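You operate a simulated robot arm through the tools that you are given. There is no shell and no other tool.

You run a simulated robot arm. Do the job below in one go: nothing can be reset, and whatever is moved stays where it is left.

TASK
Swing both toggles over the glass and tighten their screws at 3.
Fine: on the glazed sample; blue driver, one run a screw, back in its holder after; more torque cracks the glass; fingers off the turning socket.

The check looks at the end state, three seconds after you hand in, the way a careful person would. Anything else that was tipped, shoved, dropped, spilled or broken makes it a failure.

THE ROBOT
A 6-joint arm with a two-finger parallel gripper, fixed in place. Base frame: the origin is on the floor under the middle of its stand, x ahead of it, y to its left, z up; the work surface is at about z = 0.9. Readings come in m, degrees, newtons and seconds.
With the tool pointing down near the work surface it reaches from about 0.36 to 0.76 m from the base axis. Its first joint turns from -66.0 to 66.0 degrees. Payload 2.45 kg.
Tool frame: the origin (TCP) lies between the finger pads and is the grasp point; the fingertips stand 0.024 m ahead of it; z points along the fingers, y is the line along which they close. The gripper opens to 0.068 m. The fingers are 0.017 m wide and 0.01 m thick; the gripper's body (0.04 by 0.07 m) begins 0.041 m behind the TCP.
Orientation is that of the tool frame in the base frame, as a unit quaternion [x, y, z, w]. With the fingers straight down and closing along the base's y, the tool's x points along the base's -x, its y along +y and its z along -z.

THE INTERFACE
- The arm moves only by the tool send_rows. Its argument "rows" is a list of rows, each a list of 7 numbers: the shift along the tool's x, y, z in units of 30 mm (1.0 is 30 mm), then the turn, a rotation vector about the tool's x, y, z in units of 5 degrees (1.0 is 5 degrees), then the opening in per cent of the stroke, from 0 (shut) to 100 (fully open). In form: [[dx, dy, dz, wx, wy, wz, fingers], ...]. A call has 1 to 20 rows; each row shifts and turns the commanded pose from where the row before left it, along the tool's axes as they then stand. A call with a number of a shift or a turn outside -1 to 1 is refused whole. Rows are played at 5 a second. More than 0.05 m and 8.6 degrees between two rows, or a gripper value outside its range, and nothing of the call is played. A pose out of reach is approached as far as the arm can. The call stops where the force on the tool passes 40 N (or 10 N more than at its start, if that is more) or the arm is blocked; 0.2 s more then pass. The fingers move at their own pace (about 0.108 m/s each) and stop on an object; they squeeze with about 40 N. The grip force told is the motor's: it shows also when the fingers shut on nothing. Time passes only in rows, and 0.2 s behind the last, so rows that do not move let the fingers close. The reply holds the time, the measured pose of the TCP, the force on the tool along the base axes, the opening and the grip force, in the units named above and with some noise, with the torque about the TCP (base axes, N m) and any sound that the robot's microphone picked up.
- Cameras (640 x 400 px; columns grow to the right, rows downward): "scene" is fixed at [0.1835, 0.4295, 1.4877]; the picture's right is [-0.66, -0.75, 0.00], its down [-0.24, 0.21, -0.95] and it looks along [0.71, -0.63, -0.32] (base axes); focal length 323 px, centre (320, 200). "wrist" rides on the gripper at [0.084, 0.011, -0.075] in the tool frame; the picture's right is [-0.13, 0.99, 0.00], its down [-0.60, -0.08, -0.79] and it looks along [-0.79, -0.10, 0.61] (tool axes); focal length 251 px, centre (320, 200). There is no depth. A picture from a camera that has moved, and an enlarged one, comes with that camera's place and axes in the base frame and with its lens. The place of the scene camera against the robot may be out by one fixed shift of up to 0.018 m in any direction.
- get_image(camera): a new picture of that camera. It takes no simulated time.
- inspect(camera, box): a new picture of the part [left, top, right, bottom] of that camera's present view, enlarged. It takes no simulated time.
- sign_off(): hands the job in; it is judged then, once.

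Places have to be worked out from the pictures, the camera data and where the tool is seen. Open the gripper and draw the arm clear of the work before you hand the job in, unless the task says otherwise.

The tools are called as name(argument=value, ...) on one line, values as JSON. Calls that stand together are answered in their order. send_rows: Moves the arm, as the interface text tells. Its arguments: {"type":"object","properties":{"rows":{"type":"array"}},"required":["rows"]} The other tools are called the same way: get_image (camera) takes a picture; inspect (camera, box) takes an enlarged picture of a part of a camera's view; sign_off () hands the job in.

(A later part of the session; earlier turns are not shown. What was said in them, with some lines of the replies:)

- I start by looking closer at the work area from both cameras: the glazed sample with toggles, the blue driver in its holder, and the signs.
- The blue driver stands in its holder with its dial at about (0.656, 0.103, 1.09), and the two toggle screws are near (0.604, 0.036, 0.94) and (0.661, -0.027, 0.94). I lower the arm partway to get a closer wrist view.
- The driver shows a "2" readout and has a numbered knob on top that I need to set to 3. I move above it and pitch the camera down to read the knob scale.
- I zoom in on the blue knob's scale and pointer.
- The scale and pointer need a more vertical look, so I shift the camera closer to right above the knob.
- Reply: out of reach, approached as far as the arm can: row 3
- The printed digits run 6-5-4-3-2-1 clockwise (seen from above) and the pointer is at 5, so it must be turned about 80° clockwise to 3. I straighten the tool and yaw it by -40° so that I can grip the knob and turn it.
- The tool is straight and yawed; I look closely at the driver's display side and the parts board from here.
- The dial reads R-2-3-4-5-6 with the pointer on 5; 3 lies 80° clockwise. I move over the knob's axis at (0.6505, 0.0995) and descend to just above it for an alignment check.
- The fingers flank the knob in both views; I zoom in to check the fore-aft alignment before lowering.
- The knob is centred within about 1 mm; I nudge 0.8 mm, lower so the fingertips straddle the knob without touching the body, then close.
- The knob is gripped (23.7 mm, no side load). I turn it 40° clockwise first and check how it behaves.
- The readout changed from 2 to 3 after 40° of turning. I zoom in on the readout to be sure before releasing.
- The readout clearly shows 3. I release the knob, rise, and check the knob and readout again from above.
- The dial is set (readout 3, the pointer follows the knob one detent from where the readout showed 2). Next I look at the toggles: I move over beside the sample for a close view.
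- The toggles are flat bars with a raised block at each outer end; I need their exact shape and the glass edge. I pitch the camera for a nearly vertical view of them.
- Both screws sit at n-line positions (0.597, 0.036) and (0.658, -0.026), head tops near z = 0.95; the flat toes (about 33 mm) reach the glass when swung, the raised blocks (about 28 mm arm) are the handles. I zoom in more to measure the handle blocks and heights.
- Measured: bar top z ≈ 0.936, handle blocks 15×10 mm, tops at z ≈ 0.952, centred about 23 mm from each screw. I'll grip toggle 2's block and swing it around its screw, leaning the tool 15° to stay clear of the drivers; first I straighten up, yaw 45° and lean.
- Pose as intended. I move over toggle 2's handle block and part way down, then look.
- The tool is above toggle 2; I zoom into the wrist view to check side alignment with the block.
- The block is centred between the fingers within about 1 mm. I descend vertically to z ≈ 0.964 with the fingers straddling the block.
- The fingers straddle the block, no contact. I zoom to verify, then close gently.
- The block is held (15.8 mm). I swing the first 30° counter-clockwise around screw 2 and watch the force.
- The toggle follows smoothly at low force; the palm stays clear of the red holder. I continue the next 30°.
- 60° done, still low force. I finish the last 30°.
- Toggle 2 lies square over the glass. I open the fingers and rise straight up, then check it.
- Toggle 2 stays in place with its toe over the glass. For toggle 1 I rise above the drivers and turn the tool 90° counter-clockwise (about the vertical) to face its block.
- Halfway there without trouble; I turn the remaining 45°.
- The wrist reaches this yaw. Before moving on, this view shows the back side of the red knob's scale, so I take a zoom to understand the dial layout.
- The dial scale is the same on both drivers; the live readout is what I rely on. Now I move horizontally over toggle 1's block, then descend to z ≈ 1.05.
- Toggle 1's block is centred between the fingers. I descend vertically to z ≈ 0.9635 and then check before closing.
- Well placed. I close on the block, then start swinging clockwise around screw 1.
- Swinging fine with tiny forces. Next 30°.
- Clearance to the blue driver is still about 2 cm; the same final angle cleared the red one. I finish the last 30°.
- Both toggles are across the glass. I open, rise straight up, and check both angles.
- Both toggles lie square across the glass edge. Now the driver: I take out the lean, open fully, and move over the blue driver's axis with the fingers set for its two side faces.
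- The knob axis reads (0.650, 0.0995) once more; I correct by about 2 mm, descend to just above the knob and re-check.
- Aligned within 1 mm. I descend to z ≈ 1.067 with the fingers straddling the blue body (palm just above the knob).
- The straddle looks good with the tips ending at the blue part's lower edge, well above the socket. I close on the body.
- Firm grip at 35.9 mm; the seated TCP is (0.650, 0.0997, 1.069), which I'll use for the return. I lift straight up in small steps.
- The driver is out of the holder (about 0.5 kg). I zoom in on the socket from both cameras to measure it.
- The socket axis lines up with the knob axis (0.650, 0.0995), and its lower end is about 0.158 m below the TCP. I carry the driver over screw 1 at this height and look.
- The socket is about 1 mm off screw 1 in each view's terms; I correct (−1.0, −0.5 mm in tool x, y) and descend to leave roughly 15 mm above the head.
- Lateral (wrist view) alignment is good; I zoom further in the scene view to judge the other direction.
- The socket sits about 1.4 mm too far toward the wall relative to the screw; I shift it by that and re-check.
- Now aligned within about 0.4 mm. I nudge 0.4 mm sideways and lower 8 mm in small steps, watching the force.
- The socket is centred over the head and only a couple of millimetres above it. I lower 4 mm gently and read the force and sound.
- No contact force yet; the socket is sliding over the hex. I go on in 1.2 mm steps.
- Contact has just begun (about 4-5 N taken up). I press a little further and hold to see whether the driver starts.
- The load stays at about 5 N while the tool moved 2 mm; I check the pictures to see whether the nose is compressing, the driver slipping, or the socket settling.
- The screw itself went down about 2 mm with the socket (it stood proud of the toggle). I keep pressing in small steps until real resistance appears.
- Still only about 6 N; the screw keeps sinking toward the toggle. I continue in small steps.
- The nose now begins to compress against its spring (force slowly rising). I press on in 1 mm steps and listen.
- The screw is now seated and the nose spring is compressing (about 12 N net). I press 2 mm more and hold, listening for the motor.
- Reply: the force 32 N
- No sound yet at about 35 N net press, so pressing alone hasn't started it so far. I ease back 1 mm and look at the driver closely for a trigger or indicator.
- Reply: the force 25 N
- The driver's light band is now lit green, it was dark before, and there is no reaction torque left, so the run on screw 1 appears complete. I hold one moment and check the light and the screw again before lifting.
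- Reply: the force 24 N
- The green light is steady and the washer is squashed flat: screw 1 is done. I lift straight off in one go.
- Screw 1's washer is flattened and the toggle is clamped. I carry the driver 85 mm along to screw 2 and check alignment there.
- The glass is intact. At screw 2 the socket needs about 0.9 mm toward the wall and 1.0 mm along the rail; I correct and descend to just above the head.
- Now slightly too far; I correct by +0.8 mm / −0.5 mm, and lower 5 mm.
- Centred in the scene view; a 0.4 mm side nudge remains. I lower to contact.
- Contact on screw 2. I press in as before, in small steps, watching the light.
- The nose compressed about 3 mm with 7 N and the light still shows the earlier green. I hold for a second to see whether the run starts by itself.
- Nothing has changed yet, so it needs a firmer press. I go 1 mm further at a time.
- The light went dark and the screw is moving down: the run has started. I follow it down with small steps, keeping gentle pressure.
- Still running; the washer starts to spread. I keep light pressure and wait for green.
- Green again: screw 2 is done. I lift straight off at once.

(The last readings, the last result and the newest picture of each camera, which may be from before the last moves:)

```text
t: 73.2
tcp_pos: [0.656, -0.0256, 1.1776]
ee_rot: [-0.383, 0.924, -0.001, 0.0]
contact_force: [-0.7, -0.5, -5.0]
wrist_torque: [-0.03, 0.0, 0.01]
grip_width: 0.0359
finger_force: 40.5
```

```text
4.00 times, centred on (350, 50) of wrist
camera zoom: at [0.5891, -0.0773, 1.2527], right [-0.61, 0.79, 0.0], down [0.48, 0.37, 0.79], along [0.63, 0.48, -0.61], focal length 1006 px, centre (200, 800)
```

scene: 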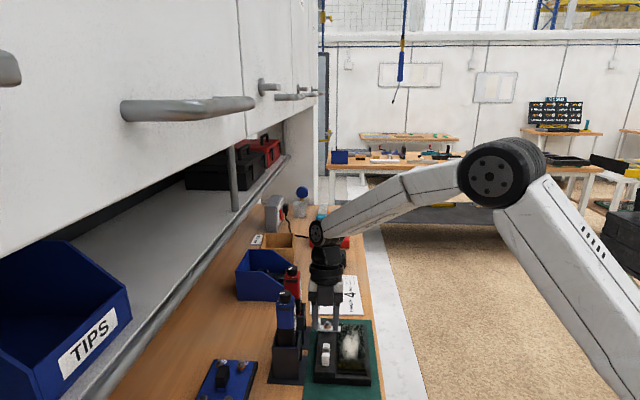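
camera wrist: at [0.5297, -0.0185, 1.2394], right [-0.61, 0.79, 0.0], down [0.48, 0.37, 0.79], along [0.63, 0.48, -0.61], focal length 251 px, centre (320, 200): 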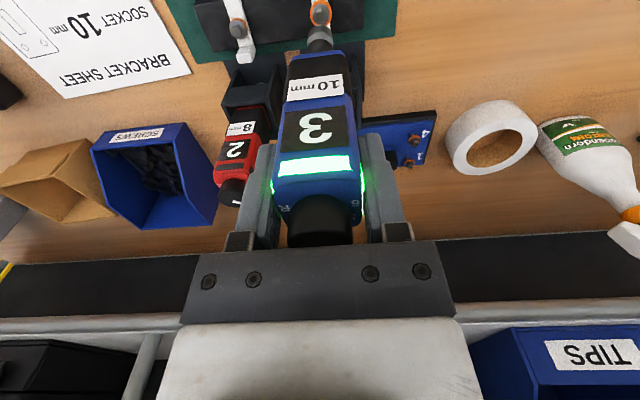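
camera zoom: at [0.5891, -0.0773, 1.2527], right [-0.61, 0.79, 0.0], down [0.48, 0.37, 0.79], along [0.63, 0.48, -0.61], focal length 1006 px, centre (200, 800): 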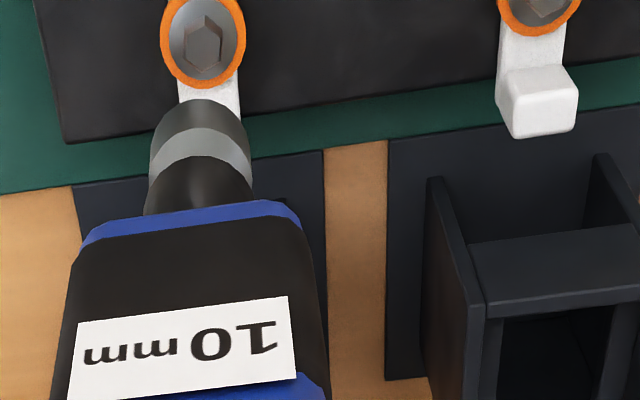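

Both screws are seated alike and the glass is unbroken. I return the driver by retracing the path: back along the rail, then over the holder.

send_rows(rows=[[0, 0.708, 0, 0, 0, 0, 30], [0, 0.708, 0, 0, 0, 0, 30], [0, 0.708, 0, 0, 0, 0, 30], [0, 0.708, 0, 0, 0, 0, 30], [-0.695, 0.065, 0, 0, 0, 0, 30], [-0.695, 0.065, 0, 0, 0, 0, 30], [-0.695, 0.065, 0, 0, 0, 0, 30], [-0.694, 0.064, 0, 0, 0, 0, 30], [0, 0, 0, 0, 0, 0, 30]])

get_image(camera="wrist")

inspect(camera="scene", box=[250, 260, 330, 380])

inspect(camera="wrist", box=[270, 0, 370, 80])

```text
t: 75.2
tcp_pos: [0.6499, 0.0994, 1.1765]
ee_rot: [-0.382, 0.924, -0.002, 0.001]
contact_force: [0.5, -0.4, -4.5]
wrist_torque: [0.02, 0.0, 0.0]
grip_width: 0.036
finger_force: 39.8
```

```text
taken
camera wrist: at [0.5827, 0.0476, 1.2521], right [-0.61, 0.79, 0.0], down [0.48, 0.37, 0.79], along [0.63, 0.48, -0.61], focal length 251 px, centre (320, 200)
```

wrist: 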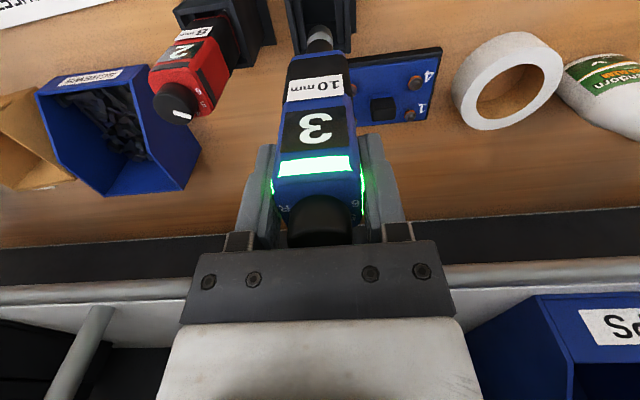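

```text
3.33 times, centred on (290, 320) of scene
camera zoom: at [0.1836, 0.4295, 1.4877], right [-0.66, -0.75, 0.0], down [-0.24, 0.21, -0.95], along [0.71, -0.63, -0.32], focal length 1076 px, centre (420, -200)
```

zoom: 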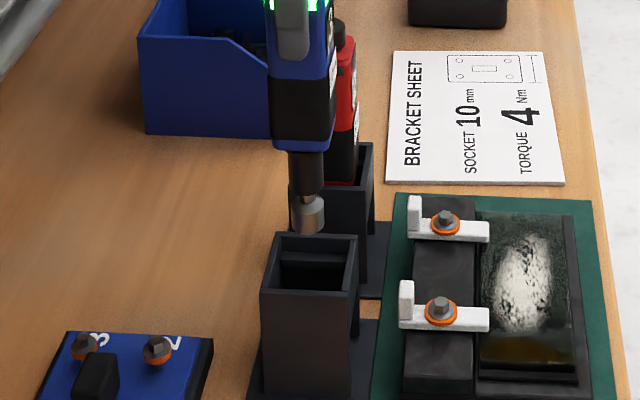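

```text
5.00 times, centred on (320, 40) of wrist
camera zoom: at [0.5827, 0.0476, 1.2521], right [-0.61, 0.79, 0.0], down [0.48, 0.37, 0.79], along [0.63, 0.48, -0.61], focal length 1257 px, centre (320, 1000)
```

zoom: 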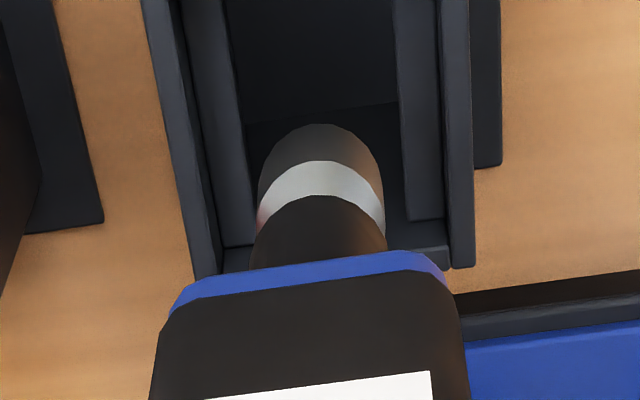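

Same relative position as when it was lifted. I lower it into the holder in stages.

send_rows(rows=[[0, 0, 0.5, 0, 0, 0, 30], [0, 0, 0.5, 0, 0, 0, 30], [0, 0, 0.4, 0, 0, 0, 30], [0, 0, 0.4, 0, 0, 0, 30]])

inspect(camera="scene", box=[250, 260, 330, 380])

inspect(camera="wrist", box=[250, 0, 390, 120])

```text
t: 76.2
tcp_pos: [0.6483, 0.0992, 1.1217]
ee_rot: [-0.383, 0.924, -0.001, -0.001]
contact_force: [0.4, -0.6, -3.6]
wrist_torque: [0.0, 0.01, 0.0]
grip_width: 0.0358
finger_force: 40.6
```

```text
3.33 times, centred on (290, 320) of scene
camera zoom: at [0.1836, 0.4295, 1.4877], right [-0.66, -0.75, 0.0], down [-0.24, 0.21, -0.95], along [0.71, -0.63, -0.32], focal length 1076 px, centre (420, -200)
```

zoom: 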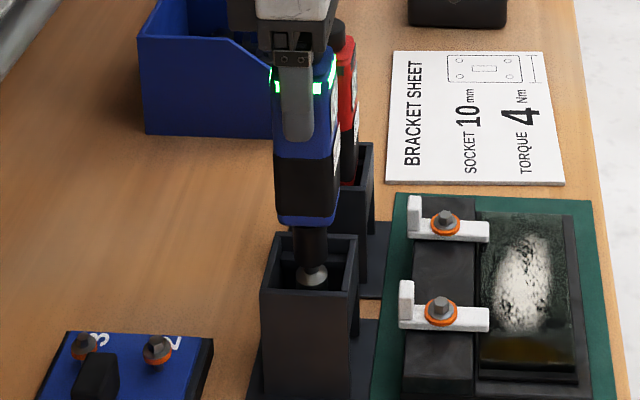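

```text
3.33 times, centred on (320, 60) of wrist
camera zoom: at [0.5818, 0.0472, 1.1976], right [-0.61, 0.79, 0.0], down [0.48, 0.37, 0.79], along [0.63, 0.48, -0.61], focal length 838 px, centre (320, 667)
```

zoom: 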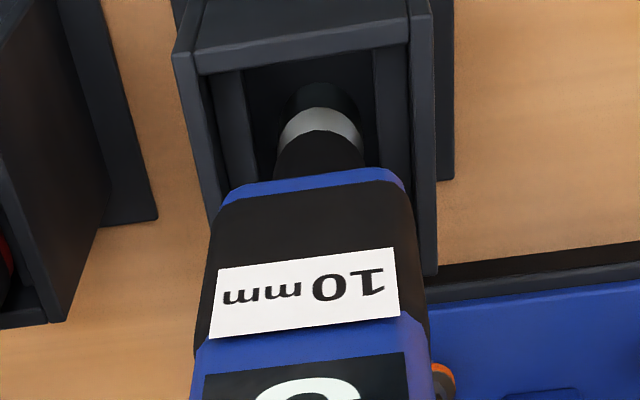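

The socket is inside and the body is about to enter the pocket, centred. I continue slowly.

send_rows(rows=[[0, 0, 0.25, 0, 0, 0, 30], [0, 0, 0.25, 0, 0, 0, 30], [0, 0, 0.25, 0, 0, 0, 30], [0, 0, 0.25, 0, 0, 0, 30]])

inspect(camera="scene", box=[250, 260, 330, 380])

inspect(camera="wrist", box=[250, 0, 390, 120])

```text
t: 77.2
tcp_pos: [0.6492, 0.1001, 1.0908]
ee_rot: [-0.382, 0.924, -0.001, 0.0]
contact_force: [0.3, 0.1, -4.2]
wrist_torque: [0.01, 0.01, -0.01]
grip_width: 0.0357
finger_force: 39.7
```

```text
3.33 times, centred on (290, 320) of scene
camera zoom: at [0.1836, 0.4295, 1.4877], right [-0.66, -0.75, 0.0], down [-0.24, 0.21, -0.95], along [0.71, -0.63, -0.32], focal length 1076 px, centre (420, -200)
```

zoom: 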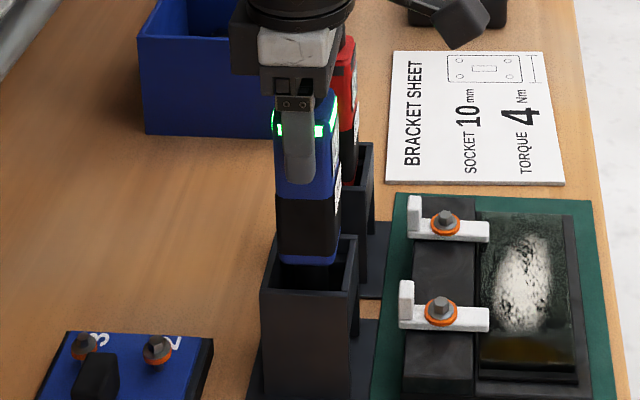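

```text
3.33 times, centred on (320, 60) of wrist
camera zoom: at [0.5819, 0.0471, 1.1678], right [-0.61, 0.79, 0.0], down [0.48, 0.37, 0.79], along [0.63, 0.48, -0.61], focal length 838 px, centre (320, 667)
```

zoom: 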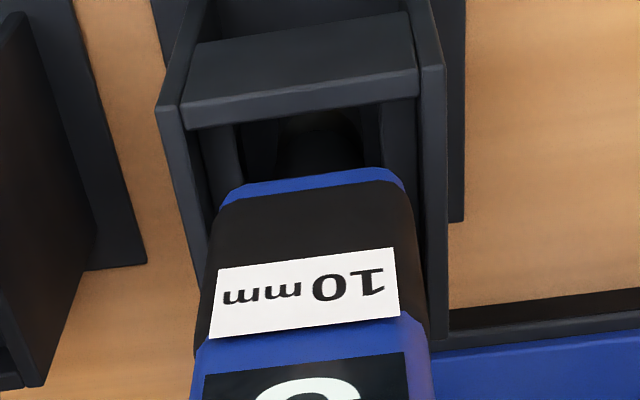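

No contact so far; 24 mm to go. I lower 18 mm and check.

send_rows(rows=[[0, 0, 0.2, 0, 0, 0, 30], [0, 0, 0.2, 0, 0, 0, 30], [0, 0, 0.2, 0, 0, 0, 30], [0, 0, 0.1, 0, 0, 0, 30]])

inspect(camera="scene", box=[250, 260, 330, 380])

inspect(camera="wrist", box=[250, 0, 390, 120])

```text
t: 78.2
tcp_pos: [0.6486, 0.0981, 1.0721]
ee_rot: [-0.383, 0.924, -0.001, 0.001]
contact_force: [0.0, 0.4, -4.9]
wrist_torque: [-0.03, -0.03, -0.01]
grip_width: 0.0362
finger_force: 40.4
```

```text
3.33 times, centred on (290, 320) of scene
camera zoom: at [0.1836, 0.4295, 1.4877], right [-0.66, -0.75, 0.0], down [-0.24, 0.21, -0.95], along [0.71, -0.63, -0.32], focal length 1076 px, centre (420, -200)
```

zoom: 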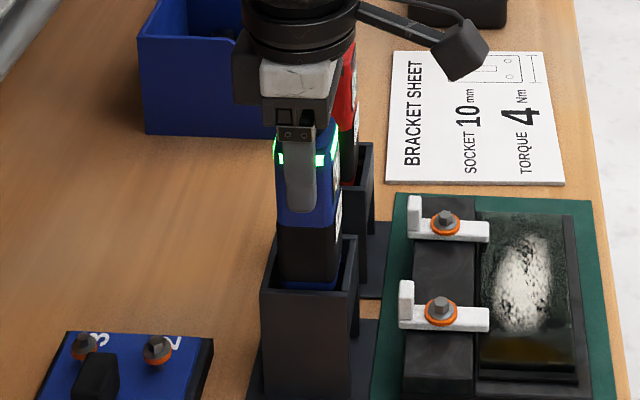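

```text
3.33 times, centred on (320, 60) of wrist
camera zoom: at [0.582, 0.0469, 1.1469], right [-0.61, 0.79, 0.0], down [0.48, 0.37, 0.79], along [0.63, 0.48, -0.61], focal length 838 px, centre (320, 667)
```

zoom: 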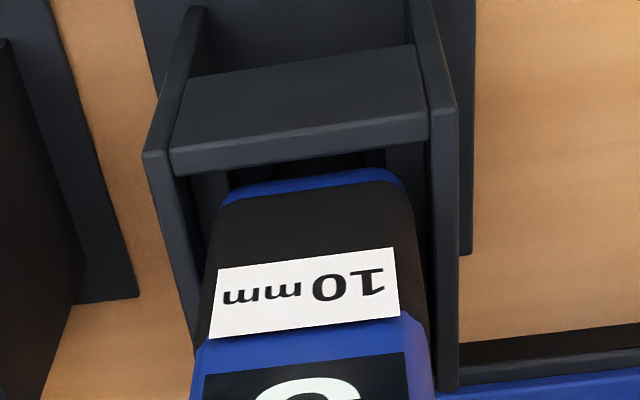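

3 mm left; I lower in 1 mm steps until the weight is taken by the holder.

send_rows(rows=[[0, 0, 0.04, 0, 0, 0, 30], [0, 0, 0.04, 0, 0, 0, 30], [0, 0, 0.02, 0, 0, 0, 30]])

```text
t: 79.0
tcp_pos: [0.6488, 0.0984, 1.0686]
ee_rot: [-0.382, 0.924, -0.002, 0.001]
contact_force: [-0.9, -0.8, -2.5]
wrist_torque: [0.04, 0.02, -0.01]
grip_width: 0.036
finger_force: 39.9
```

The holder is starting to carry the weight. I settle another 0.6 mm and open the fingers.

send_rows(rows=[[0, 0, 0.02, 0, 0, 0, 30], [0, 0, 0, 0, 0, 0, 60], [0, 0, 0, 0, 0, 0, 80], [0, 0, 0, 0, 0, 0, 100], [0, 0, 0, 0, 0, 0, 100]])

get_image(camera="wrist")

inspect(camera="scene", box=[250, 260, 330, 380])

```text
t: 80.2
tcp_pos: [0.6483, 0.0986, 1.067]
ee_rot: [-0.382, 0.924, -0.001, 0.0]
contact_force: [0.3, -0.2, -0.8]
wrist_torque: [-0.05, -0.01, -0.03]
grip_width: 0.068
finger_force: 0.1
```

```text
taken
camera wrist: at [0.5817, 0.0471, 1.1438], right [-0.61, 0.79, 0.0], down [0.48, 0.37, 0.79], along [0.63, 0.48, -0.61], focal length 251 px, centre (320, 200)
```

wrist: 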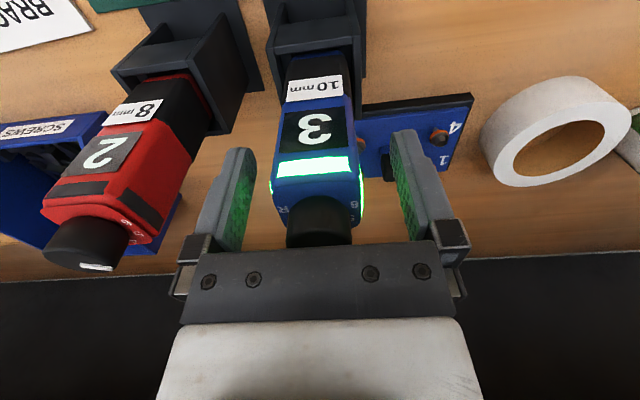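

```text
3.33 times, centred on (290, 320) of scene
camera zoom: at [0.1835, 0.4295, 1.4877], right [-0.66, -0.75, 0.0], down [-0.24, 0.21, -0.95], along [0.71, -0.63, -0.32], focal length 1076 px, centre (420, -200)
```

zoom: 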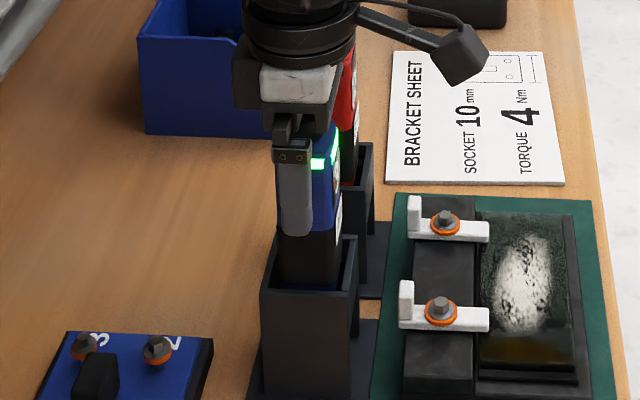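

The driver stands in its holder as before. I rise straight up and then draw back from the work.

send_rows(rows=[[0, 0, -0.5, 0, 0, 0, 100], [0, 0, -0.8, 0, 0, 0, 100], [0, 0, -0.9, 0, 0, 0, 100], [0, 0, -0.9, 0, 0, 0, 100], [0, 0, -0.9, 0, 0, 0, 100], [0, 0, -0.9, 0, 0, 0, 100], [0.6, 0, -0.9, 0, 0, 0, 100], [0.8, 0, -0.7, 0, 0, 0, 100], [0.8, 0, -0.5, 0, 0, 0, 100], [0.8, 0, 0, 0, 0, 0, 100], [0.8, 0, 0, 0, 0, 0, 100], [0, 0, 0, 0, 0, 0, 100]])

get_image(camera="wrist")

get_image(camera="scene")

inspect(camera="scene", box=[300, 300, 390, 390])

inspect(camera="scene", box=[180, 200, 380, 400])

```text
t: 82.8
tcp_pos: [0.5673, 0.0199, 1.2773]
ee_rot: [-0.382, 0.924, -0.002, 0.001]
contact_force: [0.1, -0.1, 0.0]
wrist_torque: [0.01, -0.01, -0.02]
grip_width: 0.068
finger_force: 0.0
```

```text
taken
camera wrist: at [0.5001, -0.0331, 1.3542], right [-0.61, 0.79, 0.0], down [0.48, 0.37, 0.79], along [0.63, 0.48, -0.61], focal length 251 px, centre (320, 200)
```

wrist: 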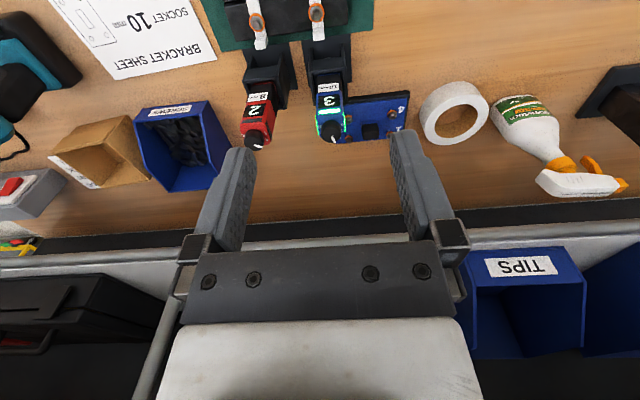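

```text
taken
```

scene: 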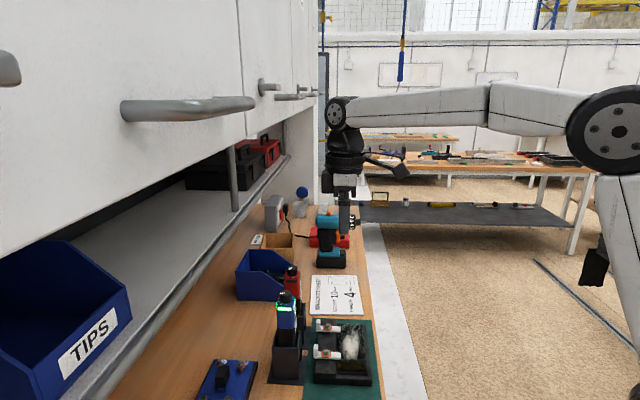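

```text
4.44 times, centred on (345, 345) of scene
camera zoom: at [0.1835, 0.4295, 1.4877], right [-0.66, -0.75, 0.0], down [-0.24, 0.21, -0.95], along [0.71, -0.63, -0.32], focal length 1435 px, centre (209, -444)
```

zoom: 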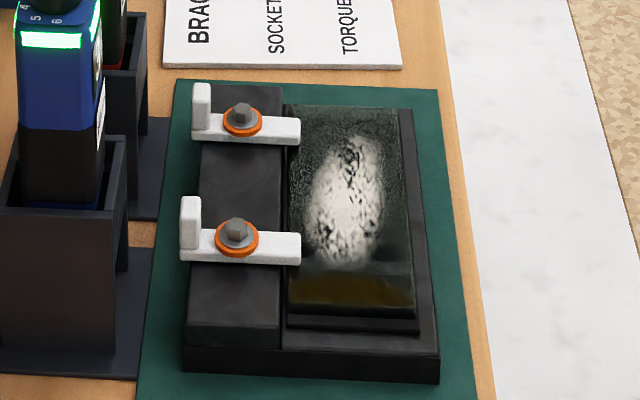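

```text
2.00 times, centred on (280, 300) of scene
camera zoom: at [0.1835, 0.4295, 1.4877], right [-0.66, -0.75, 0.0], down [-0.24, 0.21, -0.95], along [0.71, -0.63, -0.32], focal length 646 px, centre (400, 0)
```

zoom: 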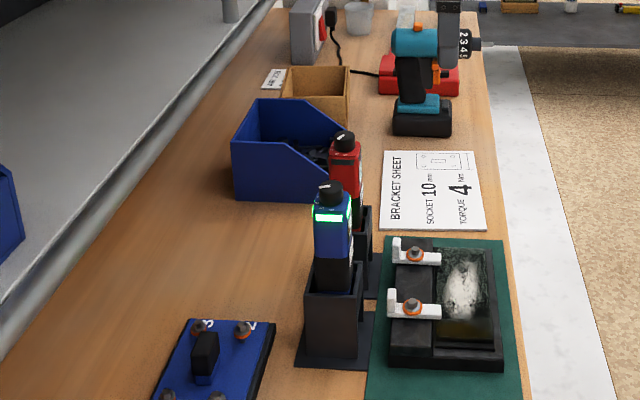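

Everything stands as it should. I take one last close look at the sample from the wrist camera after backing off a bit more.

send_rows(rows=[[0.9, 0, -0.2, 0, 0, 0, 100], [0.9, 0, -0.2, 0, 0, 0, 100], [0.9, 0, -0.2, 0, 0, 0, 100], [0, 0, 0, 0, 0, 0, 100]])

get_image(camera="wrist")

inspect(camera="wrist", box=[200, 0, 400, 130])

```text
t: 83.8
tcp_pos: [0.5098, -0.0384, 1.2943]
ee_rot: [-0.383, 0.924, -0.001, 0.001]
contact_force: [-0.1, 0.3, -0.1]
wrist_torque: [-0.01, 0.02, -0.02]
grip_width: 0.0681
finger_force: 0.0
```

```text
taken
camera wrist: at [0.4426, -0.0906, 1.371], right [-0.61, 0.79, 0.0], down [0.48, 0.37, 0.79], along [0.63, 0.48, -0.61], focal length 251 px, centre (320, 200)
```

wrist: 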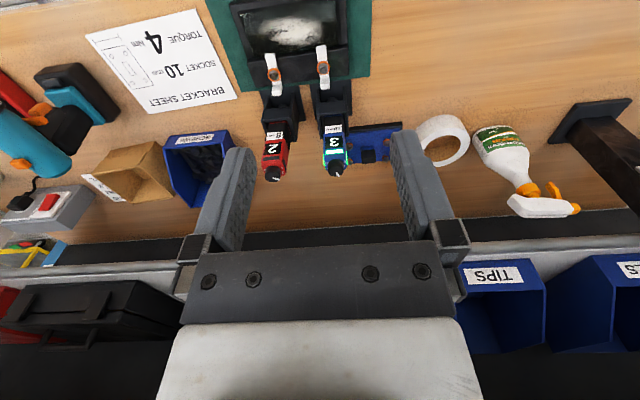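

```text
3.08 times, centred on (300, 65) of wrist
camera zoom: at [0.4426, -0.0906, 1.371], right [-0.61, 0.79, 0.0], down [0.48, 0.37, 0.79], along [0.63, 0.48, -0.61], focal length 774 px, centre (382, 615)
```

zoom: 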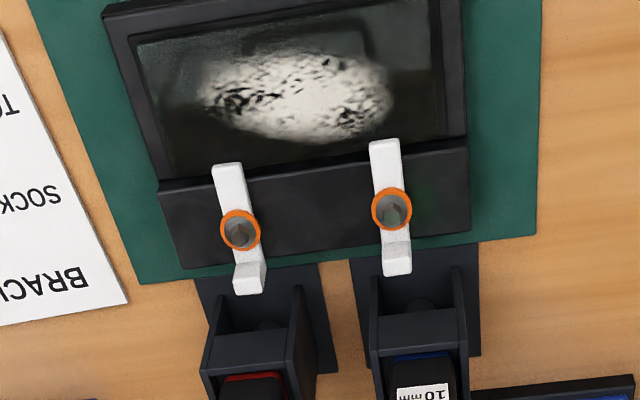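

Both toggles reach over the glass edge with their screws seated. The glass is unbroken, the blue driver is back in its holder reading 3, and the open gripper is clear of the work. I hand the job in.

sign_off()

```text
The job is handed in.
```

Both toggles on the glazed sample are swung over the glass and their screws are tightened at 3. The blue driver is back in its holder, and I've handed the job in. In the last pictures the glass is unbroken and nothing else has moved.

- **Setting:** the driver started at 2. I turned its knob until the readout showed 3, and it still reads 3. The numbers printed around the knob don't agree with the readout: the pointer is at 4. I went by the readout because it changed as I turned the knob.
- **Runs:** each screw ended on a green light, and the two washers flattened about equally. On screw 2 I saw the single run start and finish. On screw 1 I didn't see when it started or finished. I also pressed on screw 1 up to about 35 N, so I can't fully rule out a second run there.
- **Fingers:** I held the driver by its blue body the whole time, well above the socket.
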